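You operate a simulated robot arm through the tools that you are given. There is no shell and no other tool. Be economical: measure what you need, move in short steps, check, and stop when the job is done.

The job below is to be done with a simulated robot arm. You get a single attempt, and the scene is never put back.

Task
Fit the blue gasket and the grey lid on the clamped box.
Fine: gasket first, the lid on top of it; tighten both lid screws; leave the box clamped.

Only the result counts: the job must be done as asked and must still hold three seconds after the hand-in. Knocking over, shifting, dropping, spilling or breaking anything else fails it. A push-on lid holds only when it is set on centred and level and pressed home; a screw cap is set on level and turned clockwise until tight.

Robot
A 6-joint arm with a fingered hand, fixed in place. Base frame: the origin is at the foot of the arm, x ahead of it, y to its left, z up. Lengths are in m, angles in degrees, forces in N, time in s.
Its first joint turns from -166.0 to 166.0 degrees. Payload 4 kg.
The TCP is the grasp point between the finger pads, 0.022 m short of the fingertips. In the tool frame z runs along the fingers and y along their closing line. Largest opening 0.112 m; the body of the gripper starts 0.06 m behind the TCP. The gripper is a hand of 4 fingers: y runs from the thumb to the fingers, the wrist lies at [0, 0, -0.218] in the tool frame, and closing takes about 1.5 s.
Orientation is told as [roll, pitch, yaw] about the base's x, y, z axes, in that order, counted from this pose: with the fingers straight down and closing along the base's y, the tool's x points along the base's -x, its y along +y and its z along -z.

Tools
- The arm moves only by the tool play_rows. Its argument "deltas" is a list of rows, each an object of numbers (a shift or turn left out is 0, a gripper value left out holds the last): "dx", "dy", "dz": the shift along the tool's x, y, z in m; "ax", "ay", "az": the turn, a rotation vector about the tool's x, y, z in degrees. In form: [{"dx": .., "dy": .., "dz": .., "ax": .., "ay": .., "az": ..}, ...]. A call has 1 to 20 rows; each row shifts and turns the commanded pose from where the row before left it, along the tool's axes as they then stand. "grip" is the closure, from 0 (fully open) to 1 (shut), set as the call begins (left out, the last holds). Rows are played at 5 a second. More than 0.05 m and 8.6 degrees between two rows, or a gripper value outside its range, and nothing of the call is played. A pose out of reach is approached as far as the arm can. The call stops where the force on the tool passes 40 N (or 10 N more than at its start, if that is more) or the arm is blocked; 0.2 s more then pass. The fingers move at their own pace (about 0.045 m/s each) and stop on an object; they squeeze with about 23 N. The grip force told is the motor's: it shows also when the fingers shut on nothing. Time passes only in rows, and 0.2 s behind the last, so rows that do not move let the fingers close. It gives the time, the measured TCP pose, the force on the tool (base axes), the opening and the grip force at its end, in the units of the frame above (readings bear some noise), with the torque about the TCP (base axes, N m) and any sound that the robot's microphone picked up, and new pictures: "views" is both (left out), scene, wrist or none.
- Cameras (640 x 400 px; columns grow to the right, rows downward): "scene" is fixed at [0.4049, -0.6447, 1.6033]; the picture's right is [1.00, -0.01, 0.00], its down [-0.01, -0.60, -0.80] and it looks along [0.01, 0.80, -0.60] (base axes); focal length 340 px, centre (320, 200). "wrist" rides on the gripper at [0.069, 0.004, -0.083] in the tool frame; the picture's right is [-0.06, 1.00, 0.00], its down [-0.77, -0.05, -0.64] and it looks along [-0.64, -0.04, 0.77] (tool axes); focal length 243 px, centre (320, 200). There is no depth. A picture from a camera that has moved, and an enlarged one, comes with that camera's place and axes in the base frame and with its lens. The place of the scene camera against the robot may be out by one fixed shift of up to 0.012 m in any direction.
- finger_targets(finger1, finger2, finger3, thumb_bend): sets how far each is bent, from 0 (flat) to 1 (curled in); at 0.3 the hand is open as for a grip, at 0.7 the pads meet at the TCP. One left out holds its place. A second passes; each finger stops where it meets its share of the squeeze, and holds until it gets a number again. A gripper value or a shape takes the hand back. It gives what a move gives, with no picture; readings hold the bend of each and the force on the fingers (four entries, about 0 where the hand has none), thumb and palm.
- preshape(shape): the hand has 4 fingers and takes this shape, open, in about a second: jaw (thumb against the fingers, like two jaws); tri (thumb and two fingers); tip (a fingertip pinch); poke (one finger out to press); point (the index stretched); flat (the hand flat); cup (the hand cupped); fist (a fist). The gripper value then closes the fingers along that shape, each until it touches; the sizes above hold for jaw. It gives what a move gives, with no picture.
- zoom(camera, box): a new picture of the part [left, top, right, bottom] of that camera's present view, enlarged. The clock stands still meanwhile.
- sign_off(): hands the job in; it is judged then, once.

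Go step by step. Nothing tells you positions but the pictures and the camera data: compare them with the known pose of the tool, close in by small moves and look again before you grip or let go. The budget is 120 turns and 200 pictures, counting those below and the enlarged ones. Unless the task says otherwise, let go and move clear before handing in.

The tools are called after "Call:" as a command line: name --argument value ..., lists and objects as JSON in quotes. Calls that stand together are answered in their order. play_rows: Moves the arm, as the interface text tells. Its arguments: {"type":"object","properties":{"deltas":{"type":"array","items":{"type":"object","properties":{"dx":{"type":"number"},"dy":{"type":"number"},"dz":{"type":"number"},"ax":{"type":"number"},"ay":{"type":"number"},"az":{"type":"number"}}}},"grip":{"type":"number"},"views":{"type":"string","enum":["both","scene","wrist","none"]}},"required":["deltas"]} The other tools are called the same way: preshape (shape) gives the hand a shape; finger_targets (finger1, finger2, finger3, thumb_bend) moves the fingers one by one; zoom (camera, box) takes an enlarged picture of a part of a camera's view; sign_off () hands the job in.

At the start:

```text
t: 0.0
position: [0.4126, 0.1958, 1.2279]
tcp_rot: [0.0, 0.0, 0.0]
force: [-1.0, 0.2, -1.1]
wrist_torque: [0.01, 0.0, -0.03]
gripper_width: 0.1121
finger_force: 0.0
shape: jaw
bend: [0.3, 0.3, 0.3, 0.3]
finger forces: [0.1, 0.1, 0.0, 0.1, 0.0, 0.0]
```

scene: 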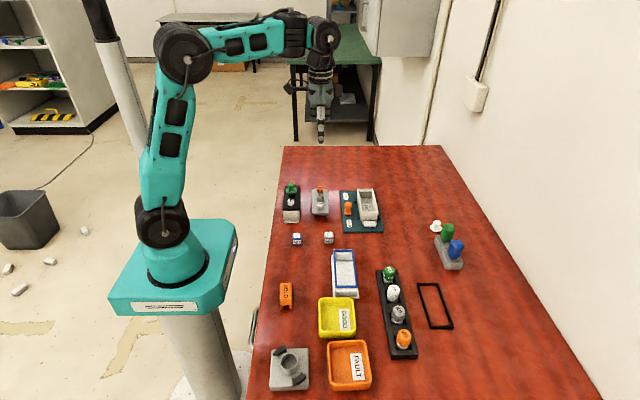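
wrist: 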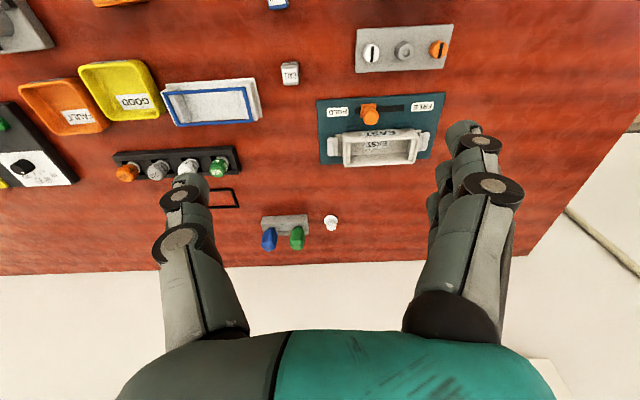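

I see a red table with many items; I need to identify the clamped box, the gasket, the lid and the screws. I'll enlarge the views first.

Call:
zoom --camera "scene" --box '[260, 170, 400, 257]'

Call:
zoom --camera "scene" --box '[320, 200, 480, 300]'

Call:
zoom --camera "scene" --box '[250, 240, 460, 395]'

Call:
zoom --camera "wrist" --box '[300, 10, 480, 180]'

```text
4.57 times, centred on (330, 214) of scene
camera zoom: at [0.4049, -0.6447, 1.6033], right [1.0, -0.01, 0.0], down [-0.01, -0.6, -0.8], along [0.01, 0.8, -0.6], focal length 1556 px, centre (274, 138)
```

zoom: 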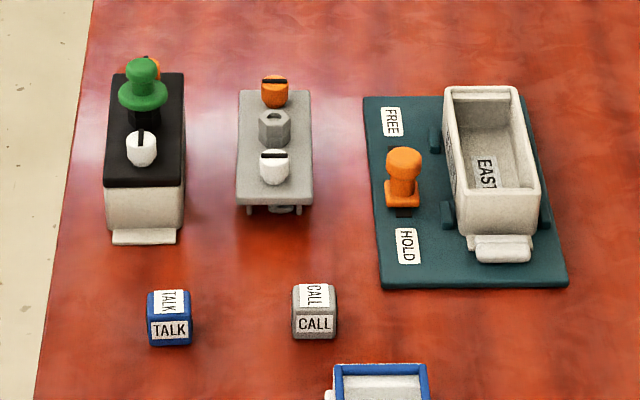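

```text
4.00 times, centred on (400, 250) of scene
camera zoom: at [0.4049, -0.6447, 1.6033], right [1.0, -0.01, 0.0], down [-0.01, -0.6, -0.8], along [0.01, 0.8, -0.6], focal length 1361 px, centre (0, 0)
```

zoom: 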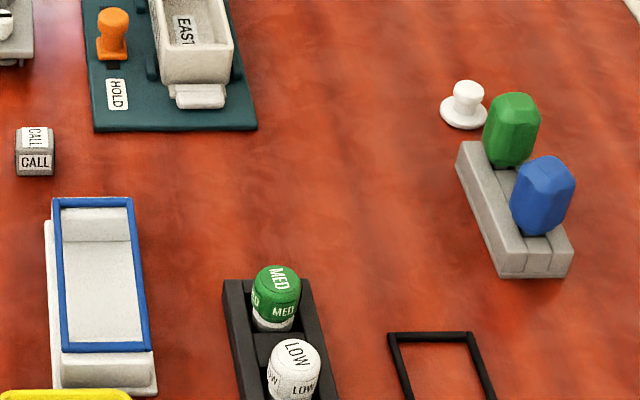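

```text
2.58 times, centred on (355, 318) of scene
camera zoom: at [0.4049, -0.6447, 1.6033], right [1.0, -0.01, 0.0], down [-0.01, -0.6, -0.8], along [0.01, 0.8, -0.6], focal length 878 px, centre (230, -103)
```

zoom: 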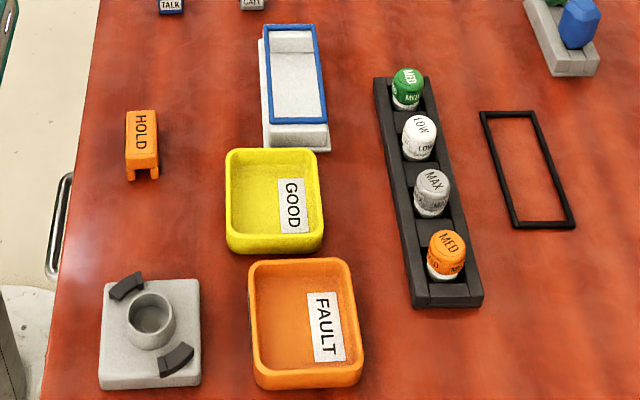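

```text
2.35 times, centred on (390, 95) of wrist
camera zoom: at [0.3431, 0.2, 1.3131], right [0.06, 1.0, 0.0], down [0.77, -0.05, 0.64], along [0.64, -0.04, -0.77], focal length 571 px, centre (155, 447)
```

zoom: 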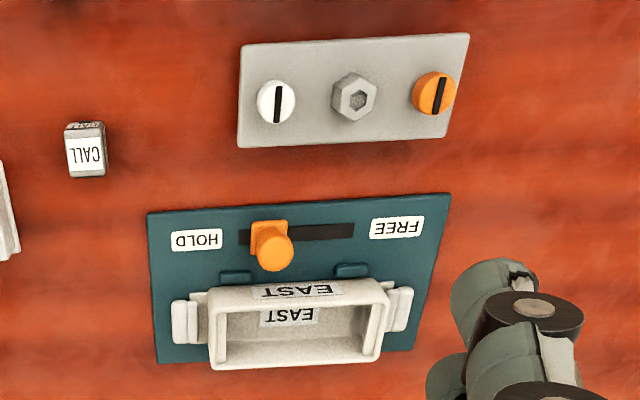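

The box sits on the teal plate (slider at HOLD), the grey lid with white and orange screws is left of it, and the blue gasket lies on a white holder. Triangulating the two views puts the table near z≈0.85, not 0.24, so I move cautiously towards the gasket and check.

Call:
play_rows --deltas '[{"dx": -0.01, "dy": -0.04, "dz": 0.0}, {"dx": -0.01, "dy": -0.04, "dz": 0.0}, {"dx": -0.01, "dy": -0.04, "dz": 0.02}, {"dx": -0.01, "dy": -0.04, "dz": 0.03}, {"dx": 0, "dy": -0.03, "dz": 0.03}]'

```text
refused: row 4 steps farther than a row can; nothing moved
```

That row was slightly too long; I split it into shorter ones.

Call:
play_rows --deltas '[{"dx": -0.01, "dy": -0.035, "dz": 0.01}, {"dx": -0.01, "dy": -0.035, "dz": 0.01}, {"dx": -0.01, "dy": -0.035, "dz": 0.02}, {"dx": -0.01, "dy": -0.035, "dz": 0.02}, {"dx": 0, "dy": -0.035, "dz": 0.02}, {"dx": 0, "dy": -0.015, "dz": 0.02}]'

```text
t: 1.4
position: [0.4527, 0.0063, 1.1271]
tcp_rot: [0.0, 0.1, 0.1]
force: [-0.5, -0.3, -0.4]
wrist_torque: [-0.01, -0.02, -0.01]
gripper_width: 0.1119
finger_force: 0.0
shape: jaw
bend: [0.3, 0.3, 0.3, 0.3]
finger forces: [0.0, 0.0, 0.0, 0.1, 0.0, 0.0]
camera wrist: at [0.383, 0.0109, 1.2119], right [0.06, 1.0, 0.0], down [0.77, -0.05, 0.64], along [0.64, -0.04, -0.77], focal length 243 px, centre (320, 200)
```

scene: 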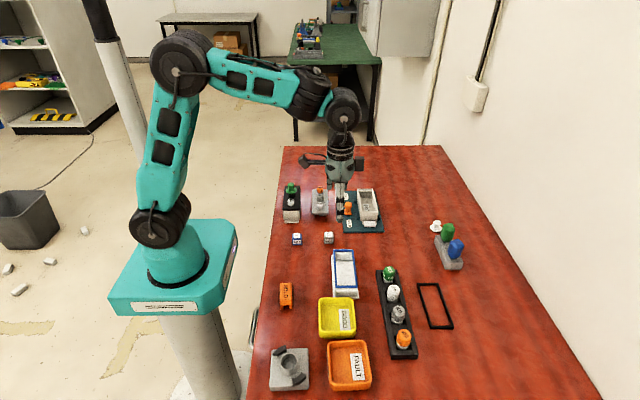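
wrist: 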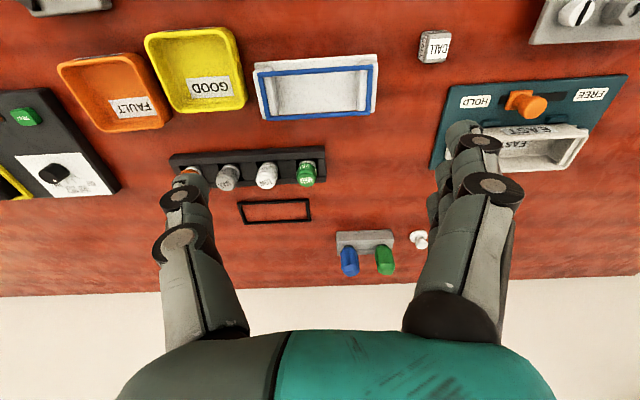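

The gasket lies near (0.475, 0.00), top around z≈0.87. I'll turn the hand 90° so the fingers close across its short side and come lower.

Call:
play_rows --deltas '[{"az": -8.2}, {"az": -8.2}, {"az": -8.2}, {"az": -8.2}, {"az": -8.2}, {"az": -8.2}, {"az": -8.2}, {"az": -8.2}, {"az": -8.2}, {"az": -8.2}, {"az": -8.0}, {"dy": 0.02, "dz": 0.03}, {"dz": 0.04}]'

```text
t: 4.2
position: [0.4334, 0.0516, 1.0671]
tcp_rot: [0.0, -0.2, 89.6]
force: [-0.1, 0.3, 0.3]
wrist_torque: [0.01, 0.01, 0.0]
gripper_width: 0.112
finger_force: 0.0
shape: jaw
bend: [0.3, 0.3, 0.3, 0.3]
finger forces: [0.0, 0.1, 0.0, 0.0, 0.0, 0.0]
out of reach, approached as far as the arm can: row 11, 12, 13
camera wrist: at [0.4294, -0.0173, 1.1514], right [-1.0, 0.07, 0.0], down [0.05, 0.76, 0.64], along [0.04, 0.64, -0.76], focal length 243 px, centre (320, 200)
```

scene: 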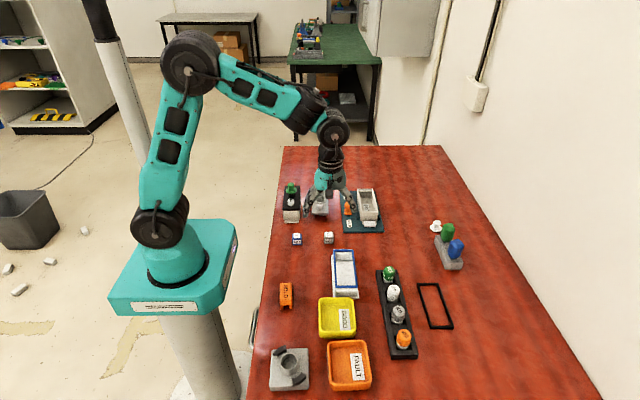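
wrist: 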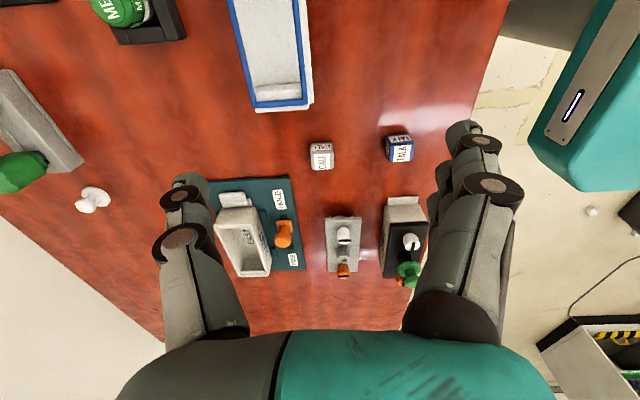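

The wrist seems to hit a turning limit near +83° relative to the base joint. I'll test the opposite direction (−90°).

Call:
play_rows --deltas '[{"az": 8.5}, {"az": 8.5}, {"az": 8.5}, {"az": 8.5}, {"az": 8.5}, {"az": 8.5}, {"az": 8.5}, {"az": 8.5}, {"az": 8.5}, {"az": 8.5}, {"az": 8.5}, {"az": 8.5}, {"az": 8.5}, {"az": 8.5}, {"az": 8.5}, {"az": 8.5}, {"az": 8.5}, {"az": 8.5}, {"az": 8.5}, {"az": 8.5}]' --views "none"

Call:
play_rows --deltas '[{"az": 5}, {"az": 4.6}]'

```text
t: 8.4
position: [0.4349, 0.0519, 1.0671]
tcp_rot: [-0.1, 0.0, -80.0]
force: [0.0, 0.4, -0.6]
wrist_torque: [-0.01, 0.0, -0.03]
gripper_width: 0.1119
finger_force: 0.0
shape: jaw
bend: [0.3, 0.3, 0.3, 0.3]
finger forces: [0.0, 0.1, 0.0, 0.0, 0.0, 0.0]
```

```text
t: 9.0
position: [0.434, 0.0514, 1.0664]
tcp_rot: [-0.1, 0.0, -89.6]
force: [-0.2, -1.1, 0.0]
wrist_torque: [0.05, -0.01, -0.02]
gripper_width: 0.112
finger_force: 0.0
shape: jaw
bend: [0.3, 0.3, 0.3, 0.3]
finger forces: [0.0, 0.1, 0.0, 0.1, 0.1, 0.0]
camera wrist: at [0.4378, 0.1215, 1.1512], right [1.0, -0.06, 0.0], down [-0.04, -0.77, 0.64], along [-0.04, -0.64, -0.77], focal length 243 px, centre (320, 200)
```

scene: 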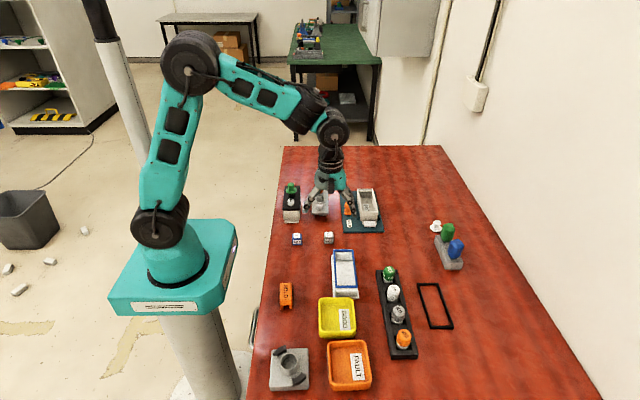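
wrist: 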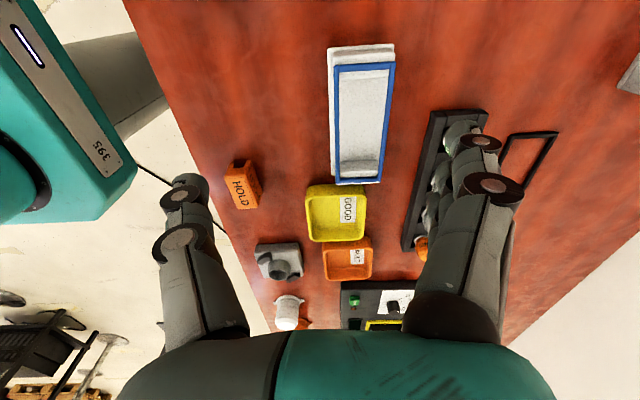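

−90° works without complaint. Now I move above the gasket and lower to look again.

Call:
play_rows --deltas '[{"dx": -0.025, "dy": 0.02}, {"dx": -0.025, "dy": 0.02}, {"dz": 0.04}, {"dz": 0.03}]'

```text
t: 10.0
position: [0.4748, 0.001, 0.9969]
tcp_rot: [-0.1, 0.1, -89.6]
force: [0.3, -0.1, -0.2]
wrist_torque: [-0.02, 0.01, -0.02]
gripper_width: 0.112
finger_force: 0.0
shape: jaw
bend: [0.3, 0.3, 0.3, 0.3]
finger forces: [0.0, 0.0, 0.0, 0.0, 0.0, 0.0]
camera wrist: at [0.4774, 0.0718, 1.0815], right [1.0, -0.06, 0.0], down [-0.04, -0.77, 0.64], along [-0.04, -0.64, -0.77], focal length 243 px, centre (320, 200)
```

scene: 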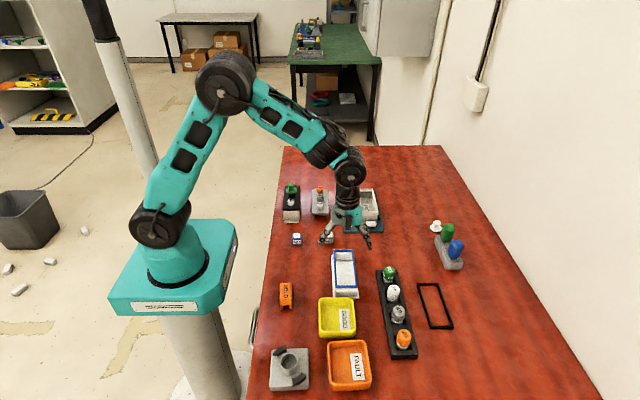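
wrist: 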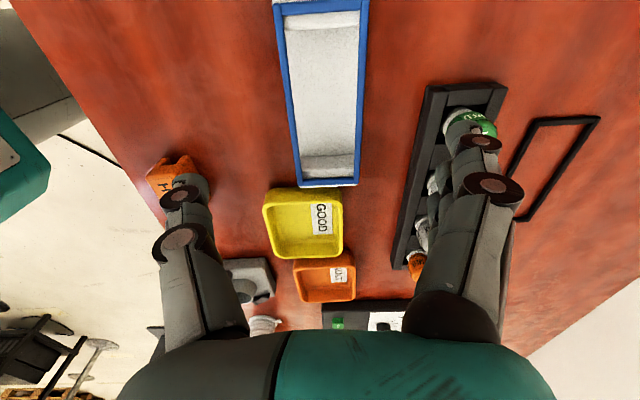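

I compute the gasket centre at about (0.476, −0.001), 0.058 wide by 0.143 long, top near z≈0.885. A closer look at how it rests is next.

Call:
zoom --camera "wrist" --box '[250, 0, 390, 200]'

Call:
zoom --camera "scene" --box '[320, 240, 370, 300]'

Call:
zoom --camera "scene" --box '[300, 180, 390, 240]'

```text
2.00 times, centred on (320, 100) of wrist
camera zoom: at [0.4774, 0.0718, 1.0815], right [1.0, -0.06, 0.0], down [-0.04, -0.77, 0.64], along [-0.04, -0.64, -0.77], focal length 485 px, centre (320, 400)
```

zoom: 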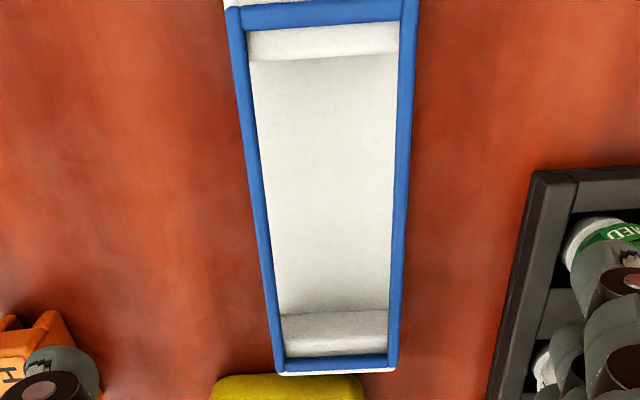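

```text
6.67 times, centred on (345, 270) of scene
camera zoom: at [0.4049, -0.6447, 1.6033], right [1.0, -0.01, 0.0], down [-0.01, -0.6, -0.8], along [0.01, 0.8, -0.6], focal length 2269 px, centre (153, -267)
```

zoom: 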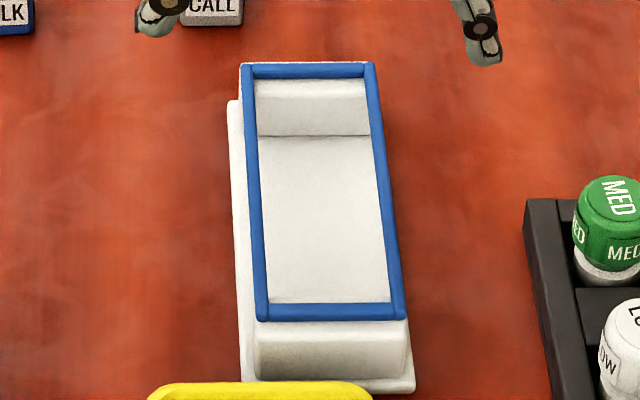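

```text
6.67 times, centred on (345, 210) of scene
camera zoom: at [0.4049, -0.6447, 1.6033], right [1.0, -0.01, 0.0], down [-0.01, -0.6, -0.8], along [0.01, 0.8, -0.6], focal length 2269 px, centre (153, 133)
```

zoom: 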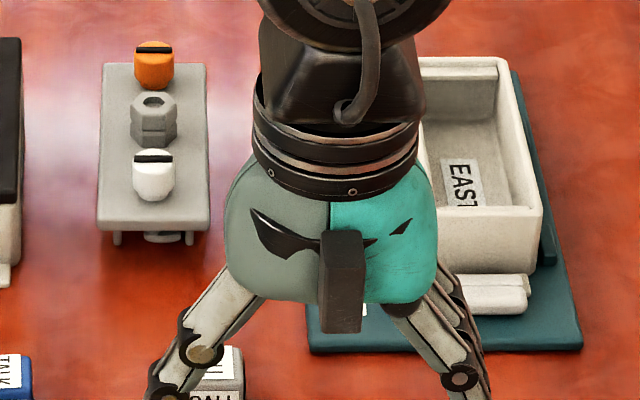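

The gasket spans two end blocks of a white cradle, so the long sides are free in the middle. I descend part way and check alignment.

Call:
play_rows --deltas '[{"dx": -0.002, "dy": 0.001, "dz": 0.04}, {"dz": 0.035}]'

Call:
zoom --camera "scene" --box '[300, 220, 390, 300]'

```text
t: 10.6
position: [0.4738, 0.0014, 0.9198]
tcp_rot: [-0.1, 0.1, -89.6]
force: [0.0, 0.4, 0.2]
wrist_torque: [0.02, 0.03, -0.01]
gripper_width: 0.1119
finger_force: 0.1
shape: jaw
bend: [0.3, 0.3, 0.3, 0.3]
finger forces: [0.0, 0.0, 0.0, 0.0, 0.1, 0.0]
camera wrist: at [0.4783, 0.0703, 1.0045], right [1.0, -0.06, 0.0], down [-0.04, -0.77, 0.64], along [-0.04, -0.64, -0.77], focal length 243 px, centre (320, 200)
```

scene: 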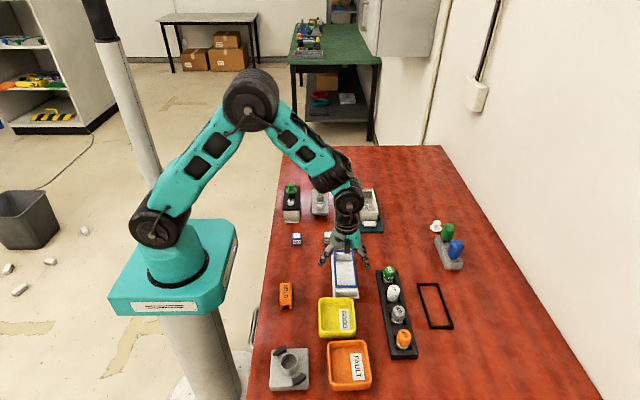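
wrist: 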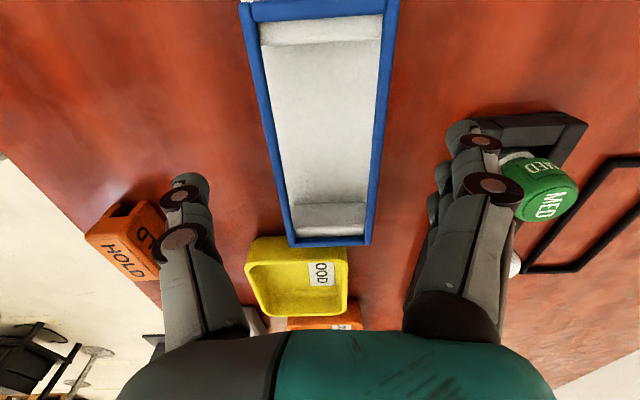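

```text
5.00 times, centred on (345, 260) of scene
camera zoom: at [0.4049, -0.6447, 1.6033], right [1.0, -0.01, 0.0], down [-0.01, -0.6, -0.8], along [0.01, 0.8, -0.6], focal length 1702 px, centre (195, -100)
```

zoom: 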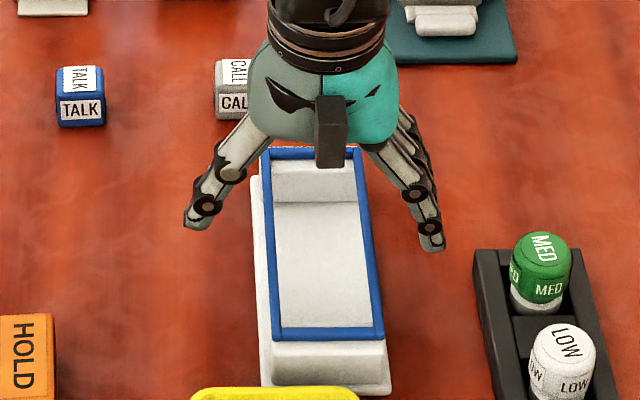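

The gasket top is at z≈0.887, centre x≈0.477, y≈−0.002. I shift over slightly, lower and close gently.

Call:
play_rows --deltas '[{"dx": -0.003, "dy": 0.0035, "dz": 0.015}, {"dz": 0.016}]' --views "none"

Call:
play_rows --deltas '[{}, {}, {}, {}, {}]' --grip 0.38

Call:
zoom --camera "scene" --box '[300, 220, 390, 300]'

```text
t: 11.2
position: [0.479, -0.0011, 0.8919]
tcp_rot: [0.0, -0.1, -89.6]
force: [-0.2, 0.6, -0.2]
wrist_torque: [-0.01, 0.01, -0.02]
gripper_width: 0.1119
finger_force: 0.1
shape: jaw
bend: [0.3, 0.3, 0.3, 0.3]
finger forces: [0.0, 0.2, 0.0, 0.1, 0.0, 0.1]
```

```text
t: 12.4
position: [0.4795, -0.0018, 0.8912]
tcp_rot: [0.0, 0.0, -89.6]
force: [-1.2, 0.2, 0.2]
wrist_torque: [-0.02, 0.01, -0.02]
gripper_width: 0.0703
finger_force: 0.1
shape: jaw
bend: [0.71, 0.71, 0.71, 0.68]
finger forces: [0.0, 0.0, 0.0, 0.0, 0.1, 0.1]
camera wrist: at [0.4823, 0.0683, 0.9762], right [1.0, -0.06, 0.0], down [-0.04, -0.77, 0.64], along [-0.04, -0.64, -0.77], focal length 243 px, centre (320, 200)
```

scene: 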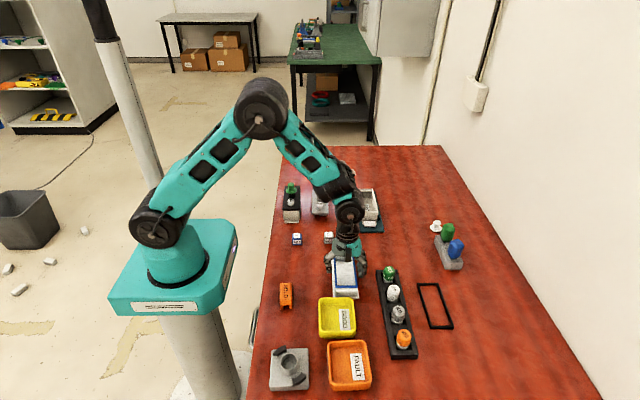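
wrist: 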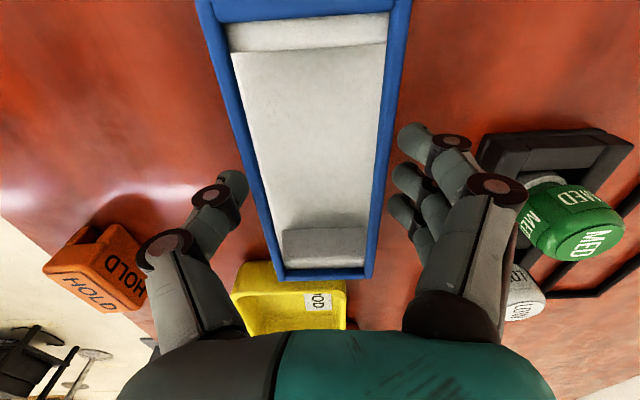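

```text
5.00 times, centred on (345, 260) of scene
camera zoom: at [0.4049, -0.6447, 1.6033], right [1.0, -0.01, 0.0], down [-0.01, -0.6, -0.8], along [0.01, 0.8, -0.6], focal length 1702 px, centre (195, -100)
```

zoom: 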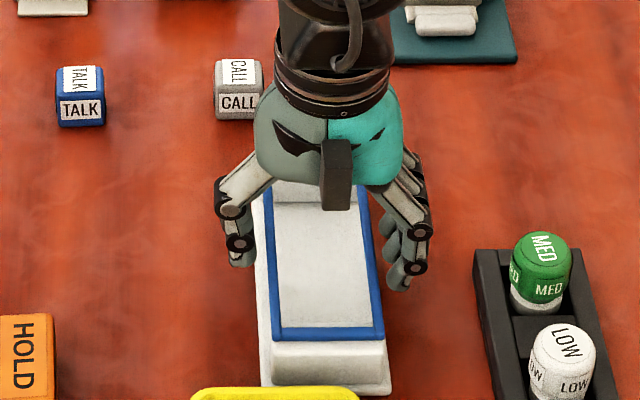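

The fingers straddle the gasket evenly. I close onto it and check that the opening stops near 0.058.

Call:
play_rows --deltas '[{}, {}, {}, {}, {}]' --grip 0.6

Call:
zoom --camera "wrist" --box '[180, 60, 480, 300]'

```text
t: 13.6
position: [0.4789, -0.0018, 0.8911]
tcp_rot: [0.0, 0.0, -89.6]
force: [-0.4, -0.5, -0.5]
wrist_torque: [-0.01, 0.02, 0.0]
gripper_width: 0.0392
finger_force: 23.1
shape: jaw
bend: [0.75, 0.75, 0.75, 0.72]
finger forces: [7.3, 7.1, 7.2, 0.0, 24.9, 0.1]
camera wrist: at [0.4823, 0.0683, 0.9762], right [1.0, -0.06, 0.0], down [-0.04, -0.77, 0.64], along [-0.04, -0.64, -0.77], focal length 243 px, centre (320, 200)
```

scene: 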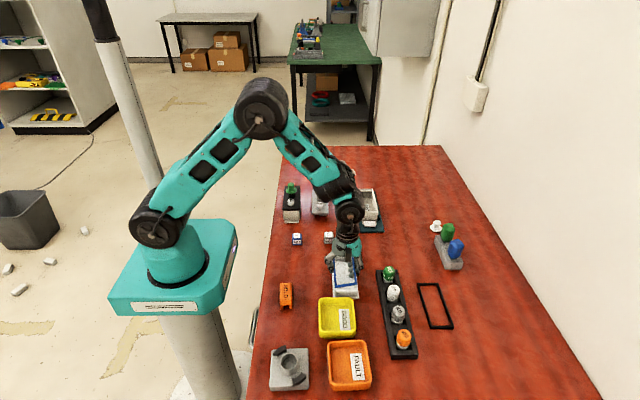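
wrist: 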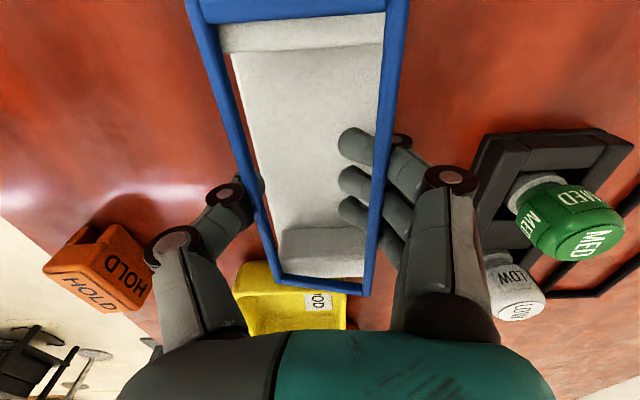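

```text
1.67 times, centred on (330, 180) of wrist
camera zoom: at [0.4823, 0.0683, 0.9762], right [1.0, -0.06, 0.0], down [-0.04, -0.77, 0.64], along [-0.04, -0.64, -0.77], focal length 404 px, centre (303, 233)
```

zoom: 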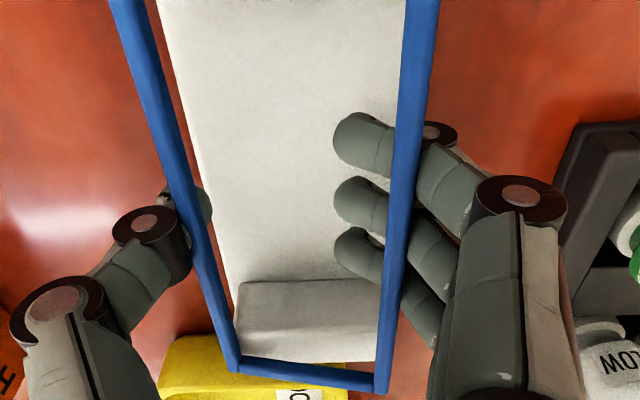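

The fingers went under the gasket and hooked it, which would clash with the box walls later. I open again, raise the hand and grip with the tips only.

Call:
play_rows --deltas '[{}, {}, {}, {}, {}]' --grip 0.3

Call:
zoom --camera "scene" --box '[300, 220, 390, 300]'

```text
t: 14.8
position: [0.4797, -0.0008, 0.8907]
tcp_rot: [0.0, -0.1, -89.5]
force: [-0.4, 0.3, -0.4]
wrist_torque: [0.0, -0.03, -0.01]
gripper_width: 0.0782
finger_force: 0.1
shape: jaw
bend: [0.67, 0.67, 0.67, 0.64]
finger forces: [0.0, 0.0, 0.0, 0.0, 0.0, 0.0]
camera wrist: at [0.4823, 0.0683, 0.9762], right [1.0, -0.06, 0.0], down [-0.04, -0.77, 0.64], along [-0.04, -0.64, -0.77], focal length 243 px, centre (320, 200)
```

scene: 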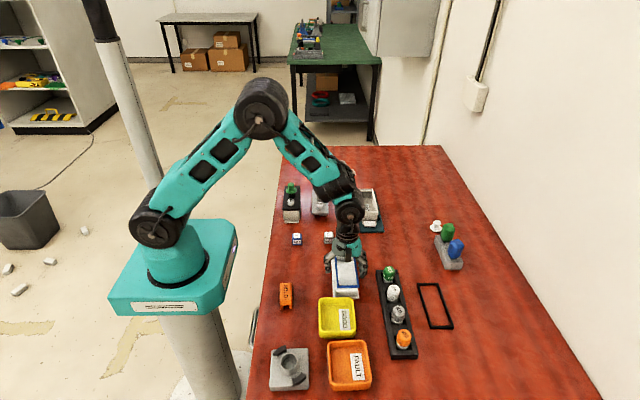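
wrist: 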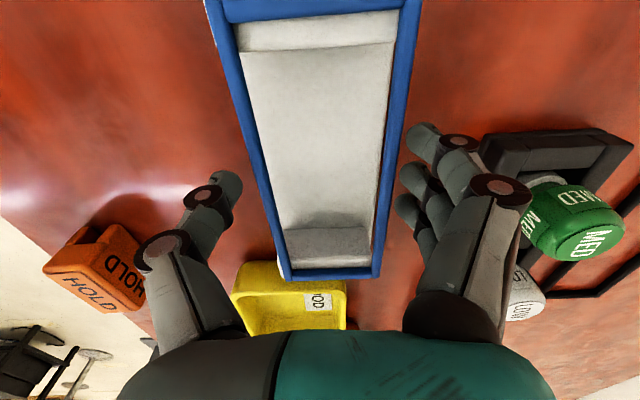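

```text
5.00 times, centred on (345, 260) of scene
camera zoom: at [0.4049, -0.6447, 1.6033], right [1.0, -0.01, 0.0], down [-0.01, -0.6, -0.8], along [0.01, 0.8, -0.6], focal length 1702 px, centre (195, -100)
```

zoom: 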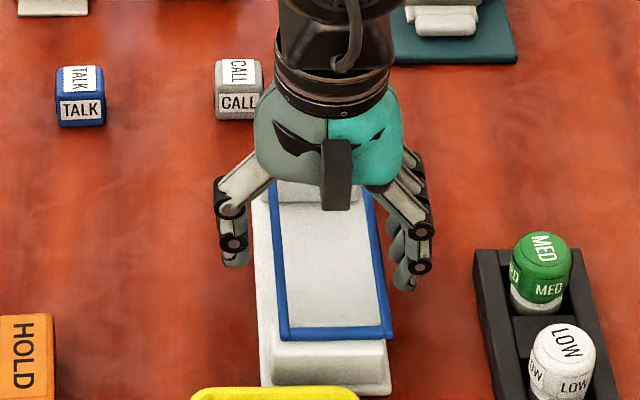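

The gasket is back on the cradle, shifted about 4 mm towards +x. I raise the hand 13 mm, recentre and grip with the fingertips.

Call:
play_rows --deltas '[{"dy": 0.002, "dz": -0.013}, {}]' --views "none"

Call:
play_rows --deltas '[{}, {}, {}, {}]' --grip 0.43

Call:
zoom --camera "wrist" --box '[180, 60, 480, 300]'

```text
t: 15.4
position: [0.4817, -0.0023, 0.904]
tcp_rot: [0.0, 0.0, -89.6]
force: [0.9, 0.3, -0.2]
wrist_torque: [-0.03, 0.0, -0.02]
gripper_width: 0.0777
finger_force: 0.1
shape: jaw
bend: [0.67, 0.67, 0.67, 0.64]
finger forces: [0.0, 0.0, 0.1, 0.0, 0.0, 0.1]
```

```text
t: 16.4
position: [0.4802, -0.0015, 0.9051]
tcp_rot: [0.0, -0.1, -89.7]
force: [0.0, 0.6, 0.6]
wrist_torque: [0.01, -0.04, 0.0]
gripper_width: 0.0644
finger_force: 0.1
shape: jaw
bend: [0.72, 0.72, 0.72, 0.7]
finger forces: [0.0, 0.0, 0.0, 0.0, 0.0, 0.1]
camera wrist: at [0.4849, 0.0682, 0.9892], right [1.0, -0.06, 0.0], down [-0.04, -0.77, 0.64], along [-0.04, -0.64, -0.77], focal length 243 px, centre (320, 200)
```

scene: 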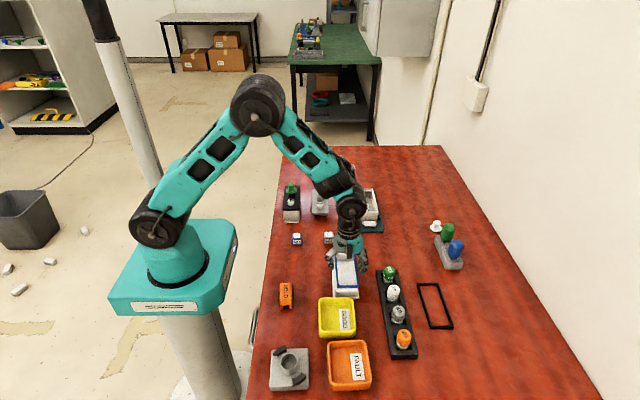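
wrist: 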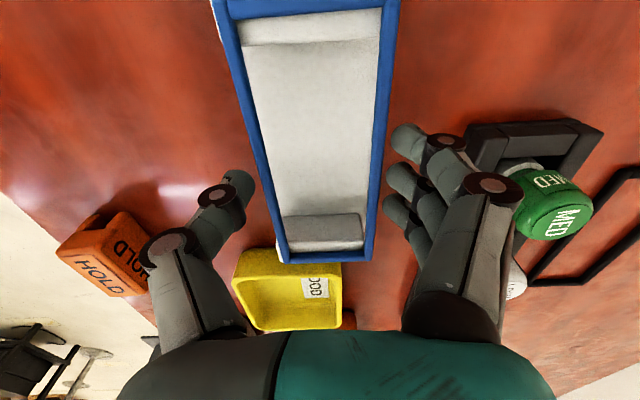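

```text
1.67 times, centred on (330, 180) of wrist
camera zoom: at [0.4849, 0.0682, 0.9892], right [1.0, -0.06, 0.0], down [-0.04, -0.77, 0.64], along [-0.04, -0.64, -0.77], focal length 404 px, centre (303, 233)
```

zoom: 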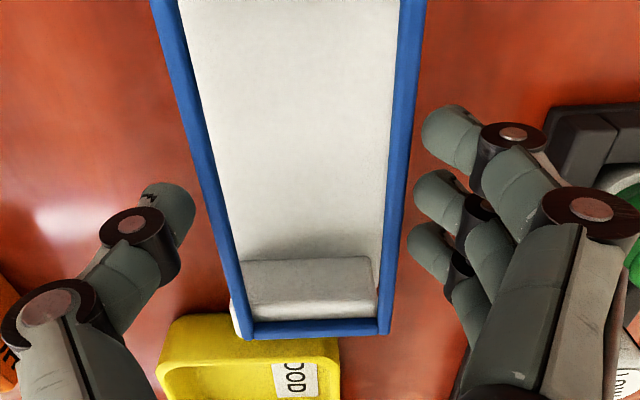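

Tips now look level with the gasket sides. I close further.

Call:
play_rows --deltas '[{}, {}, {}, {}, {}]' --grip 0.6

Call:
zoom --camera "wrist" --box '[180, 60, 480, 300]'

Call:
zoom --camera "scene" --box '[300, 220, 390, 300]'

```text
t: 17.6
position: [0.4808, -0.0018, 0.9051]
tcp_rot: [0.0, 0.0, -89.6]
force: [-0.9, -0.3, 0.8]
wrist_torque: [-0.02, 0.08, 0.0]
gripper_width: 0.054
finger_force: 22.9
shape: jaw
bend: [0.73, 0.73, 0.73, 0.7]
finger forces: [7.0, 6.7, 6.9, 0.1, 21.1, 0.1]
camera wrist: at [0.4848, 0.0682, 0.9893], right [1.0, -0.06, 0.0], down [-0.04, -0.77, 0.64], along [-0.04, -0.64, -0.77], focal length 243 px, centre (320, 200)
```

scene: 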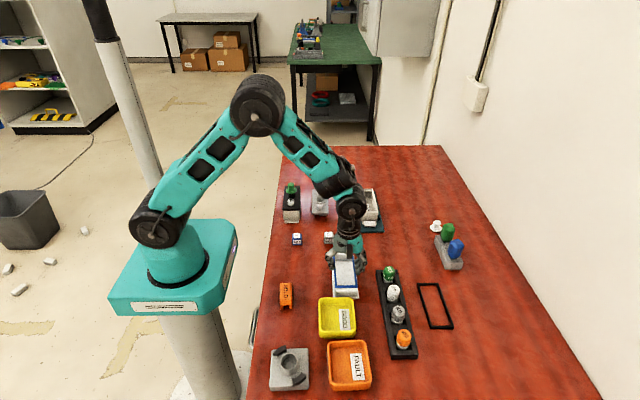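
wrist: 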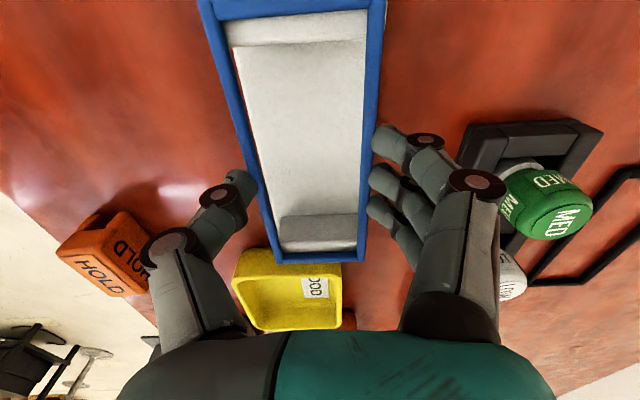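

```text
1.67 times, centred on (330, 180) of wrist
camera zoom: at [0.4848, 0.0682, 0.9893], right [1.0, -0.06, 0.0], down [-0.04, -0.77, 0.64], along [-0.04, -0.64, -0.77], focal length 404 px, centre (303, 233)
```

zoom: 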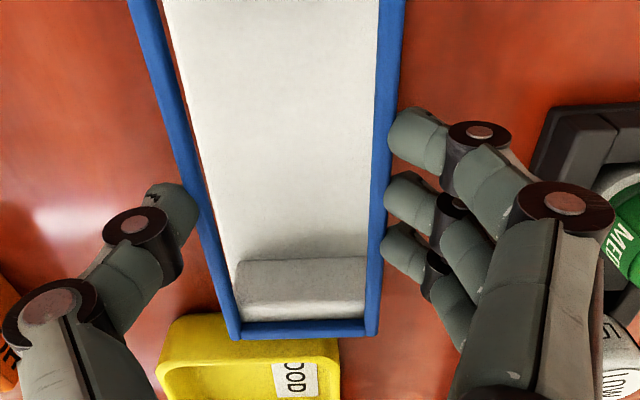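

```text
5.00 times, centred on (345, 260) of scene
camera zoom: at [0.4049, -0.6447, 1.6033], right [1.0, -0.01, 0.0], down [-0.01, -0.6, -0.8], along [0.01, 0.8, -0.6], focal length 1702 px, centre (195, -100)
```

zoom: 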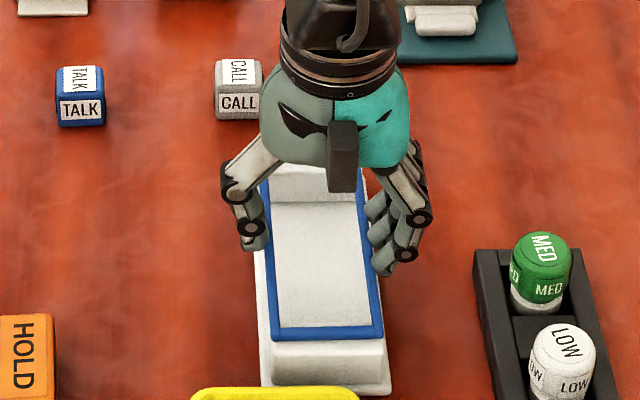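

A clean fingertip grip at 0.054. I lift a little and check it stays level.

Call:
play_rows --deltas '[{"dz": -0.01}, {"dz": -0.02}, {"dz": -0.03}]'

Call:
zoom --camera "scene" --box '[300, 200, 390, 280]'

```text
t: 18.4
position: [0.4823, -0.0024, 0.9648]
tcp_rot: [0.0, -0.1, -89.6]
force: [-0.3, -0.2, -1.1]
wrist_torque: [-0.02, 0.03, 0.02]
gripper_width: 0.0461
finger_force: 23.3
shape: jaw
bend: [0.74, 0.74, 0.74, 0.7]
finger forces: [5.6, 5.5, 5.5, 0.0, 19.6, 0.0]
camera wrist: at [0.4859, 0.068, 1.05], right [1.0, -0.06, 0.0], down [-0.04, -0.77, 0.64], along [-0.04, -0.64, -0.77], focal length 243 px, centre (320, 200)
```

scene: 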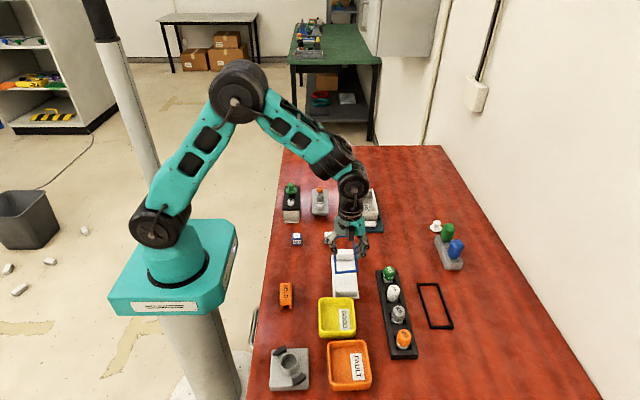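
wrist: 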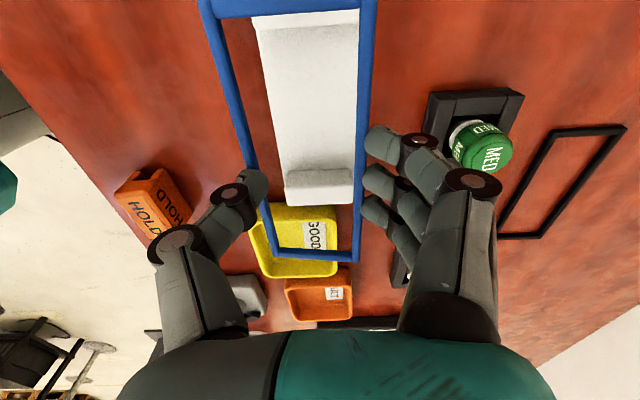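

```text
5.00 times, centred on (345, 240) of scene
camera zoom: at [0.4049, -0.6447, 1.6033], right [1.0, -0.01, 0.0], down [-0.01, -0.6, -0.8], along [0.01, 0.8, -0.6], focal length 1702 px, centre (195, 0)
```

zoom: 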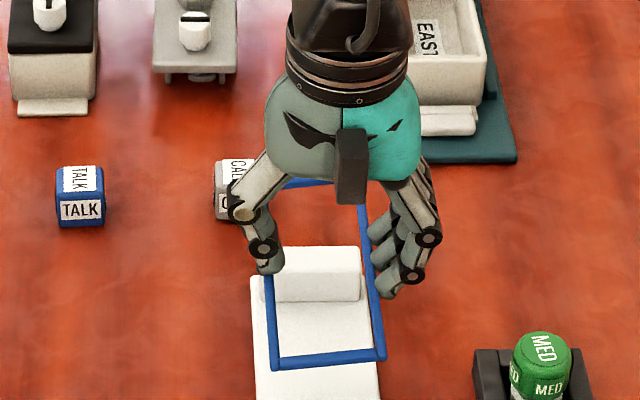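

The gasket is held level. I lift higher and carry it towards the box in +y, +x.

Call:
play_rows --deltas '[{"dz": -0.025}, {"dz": -0.025}, {"dx": 0.03, "dy": 0.01}, {"dx": 0.03, "dy": 0.01}, {"dx": 0.03, "dy": 0.01}, {"dx": 0.03, "dy": 0.01}, {"dx": 0.03, "dy": 0.01}, {"dx": 0.03, "dy": 0.01}, {"dx": 0.03, "dy": 0.01}, {"dx": 0.03, "dy": 0.01}]'

```text
t: 20.6
position: [0.5587, 0.2402, 1.0135]
tcp_rot: [-0.1, 0.0, -89.6]
force: [-1.0, 0.1, -0.3]
wrist_torque: [-0.01, 0.0, -0.03]
gripper_width: 0.046
finger_force: 23.3
shape: jaw
bend: [0.74, 0.74, 0.74, 0.7]
finger forces: [5.7, 5.4, 5.6, 0.0, 19.1, 0.0]
camera wrist: at [0.5629, 0.3094, 1.0989], right [1.0, -0.06, 0.0], down [-0.04, -0.77, 0.64], along [-0.04, -0.64, -0.77], focal length 243 px, centre (320, 200)
```

scene: 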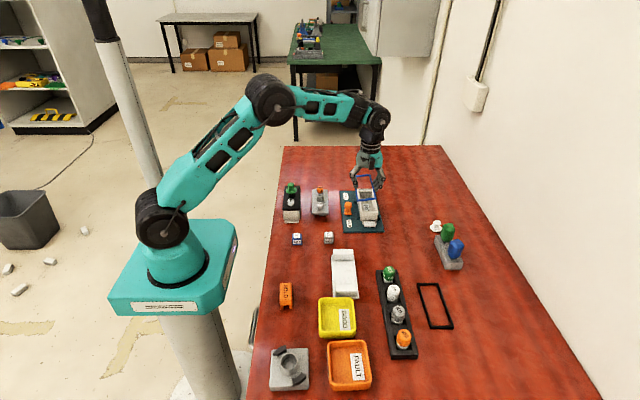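
wrist: 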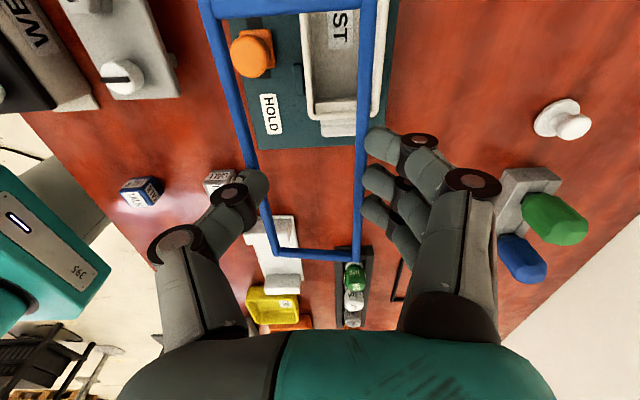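

Reach is fine. The box's front end is at y≈0.24, so its centre is around (0.58, 0.305); I move above it.

Call:
play_rows --deltas '[{"dx": 0.033, "dy": 0.01}, {"dx": 0.032, "dy": 0.01}, {}]'

Call:
zoom --camera "wrist" --box '[180, 0, 480, 280]'

Call:
zoom --camera "scene" --box '[320, 150, 410, 240]'

```text
t: 21.4
position: [0.5791, 0.3042, 1.0135]
tcp_rot: [0.0, 0.1, -89.5]
force: [-0.1, 0.4, -0.2]
wrist_torque: [0.01, -0.03, 0.0]
gripper_width: 0.0458
finger_force: 23.0
shape: jaw
bend: [0.74, 0.74, 0.74, 0.7]
finger forces: [5.6, 5.5, 5.5, 0.0, 18.8, 0.0]
camera wrist: at [0.583, 0.3737, 1.099], right [1.0, -0.06, 0.0], down [-0.04, -0.77, 0.64], along [-0.04, -0.64, -0.77], focal length 243 px, centre (320, 200)
```

scene: 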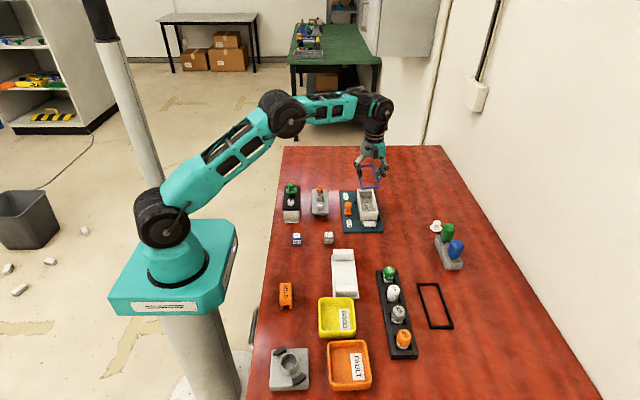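
wrist: 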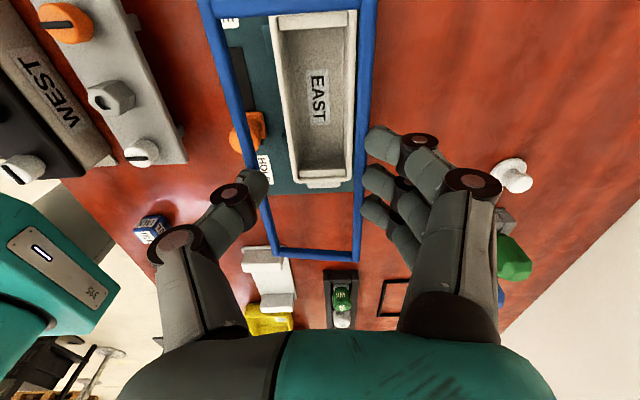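

```text
1.43 times, centred on (330, 140) of wrist
camera zoom: at [0.583, 0.3737, 1.099], right [1.0, -0.06, 0.0], down [-0.04, -0.77, 0.64], along [-0.04, -0.64, -0.77], focal length 347 px, centre (306, 286)
```

zoom: 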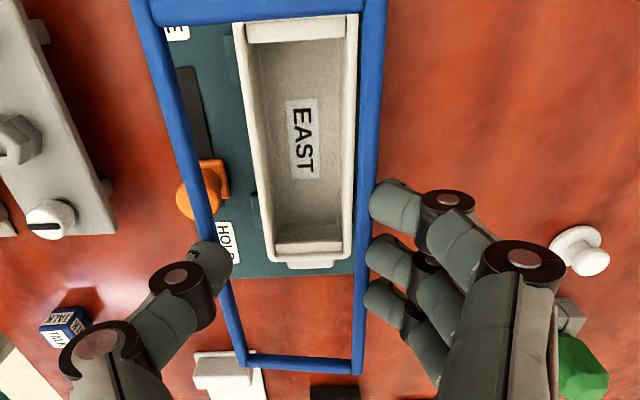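

```text
4.44 times, centred on (365, 195) of scene
camera zoom: at [0.4049, -0.6447, 1.6033], right [1.0, -0.01, 0.0], down [-0.01, -0.6, -0.8], along [0.01, 0.8, -0.6], focal length 1512 px, centre (120, 222)
```

zoom: 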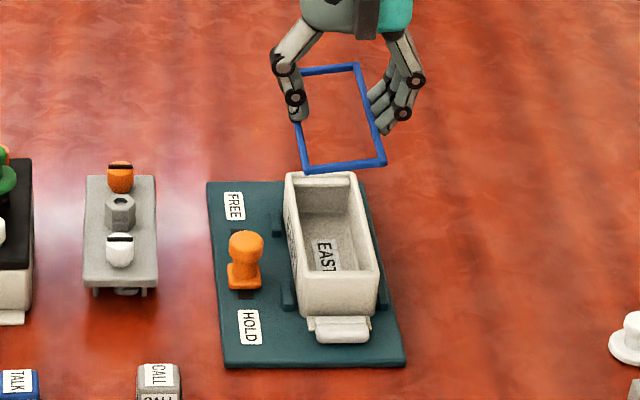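

Box rim computed at centre ≈(0.577, 0.300), z≈0.90. The gasket seems slightly tilted in the hand, so I look closer.

Call:
zoom --camera "wrist" --box '[190, 120, 440, 276]'

Call:
zoom --camera "scene" --box '[350, 150, 398, 190]'

```text
2.56 times, centred on (315, 198) of wrist
camera zoom: at [0.583, 0.3737, 1.099], right [1.0, -0.06, 0.0], down [-0.04, -0.77, 0.64], along [-0.04, -0.64, -0.77], focal length 621 px, centre (333, 205)
```

zoom: 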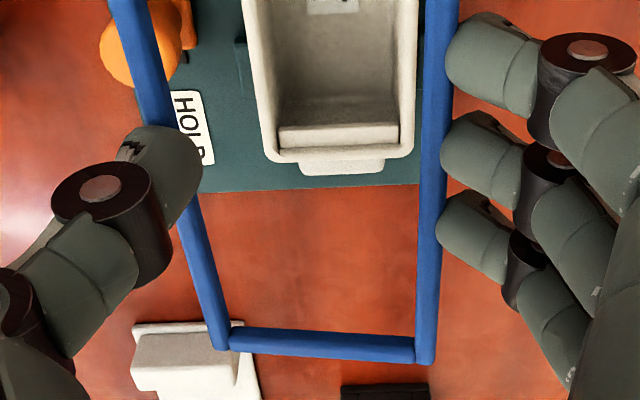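

```text
10.00 times, centred on (374, 170) of scene
camera zoom: at [0.4049, -0.6447, 1.6033], right [1.0, -0.01, 0.0], down [-0.01, -0.6, -0.8], along [0.01, 0.8, -0.6], focal length 3403 px, centre (-220, 500)
```

zoom: 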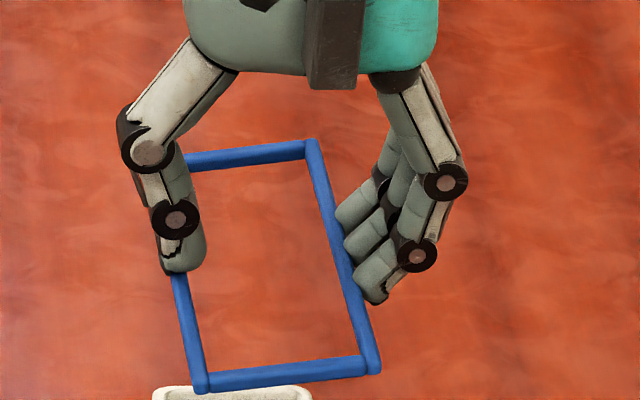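

The gasket is rolled a few degrees (left side lower) but secure. I zoom on the box rim to measure it precisely before placing.

Call:
zoom --camera "scene" --box '[335, 180, 399, 236]'

Call:
zoom --camera "scene" --box '[300, 175, 348, 215]'

```text
7.14 times, centred on (367, 208) of scene
camera zoom: at [0.4049, -0.6447, 1.6033], right [1.0, -0.01, 0.0], down [-0.01, -0.6, -0.8], along [0.01, 0.8, -0.6], focal length 2431 px, centre (-16, 143)
```

zoom: 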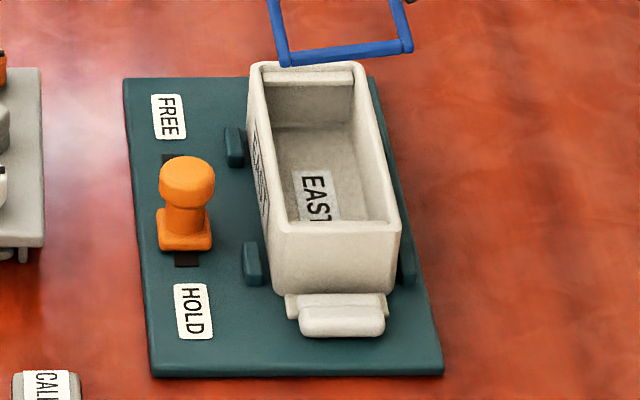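

```text
10.00 times, centred on (324, 195) of scene
camera zoom: at [0.4049, -0.6447, 1.6033], right [1.0, -0.01, 0.0], down [-0.01, -0.6, -0.8], along [0.01, 0.8, -0.6], focal length 3403 px, centre (280, 250)
```

zoom: 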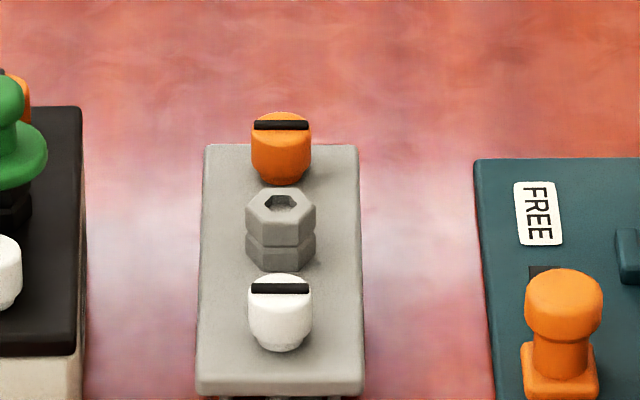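

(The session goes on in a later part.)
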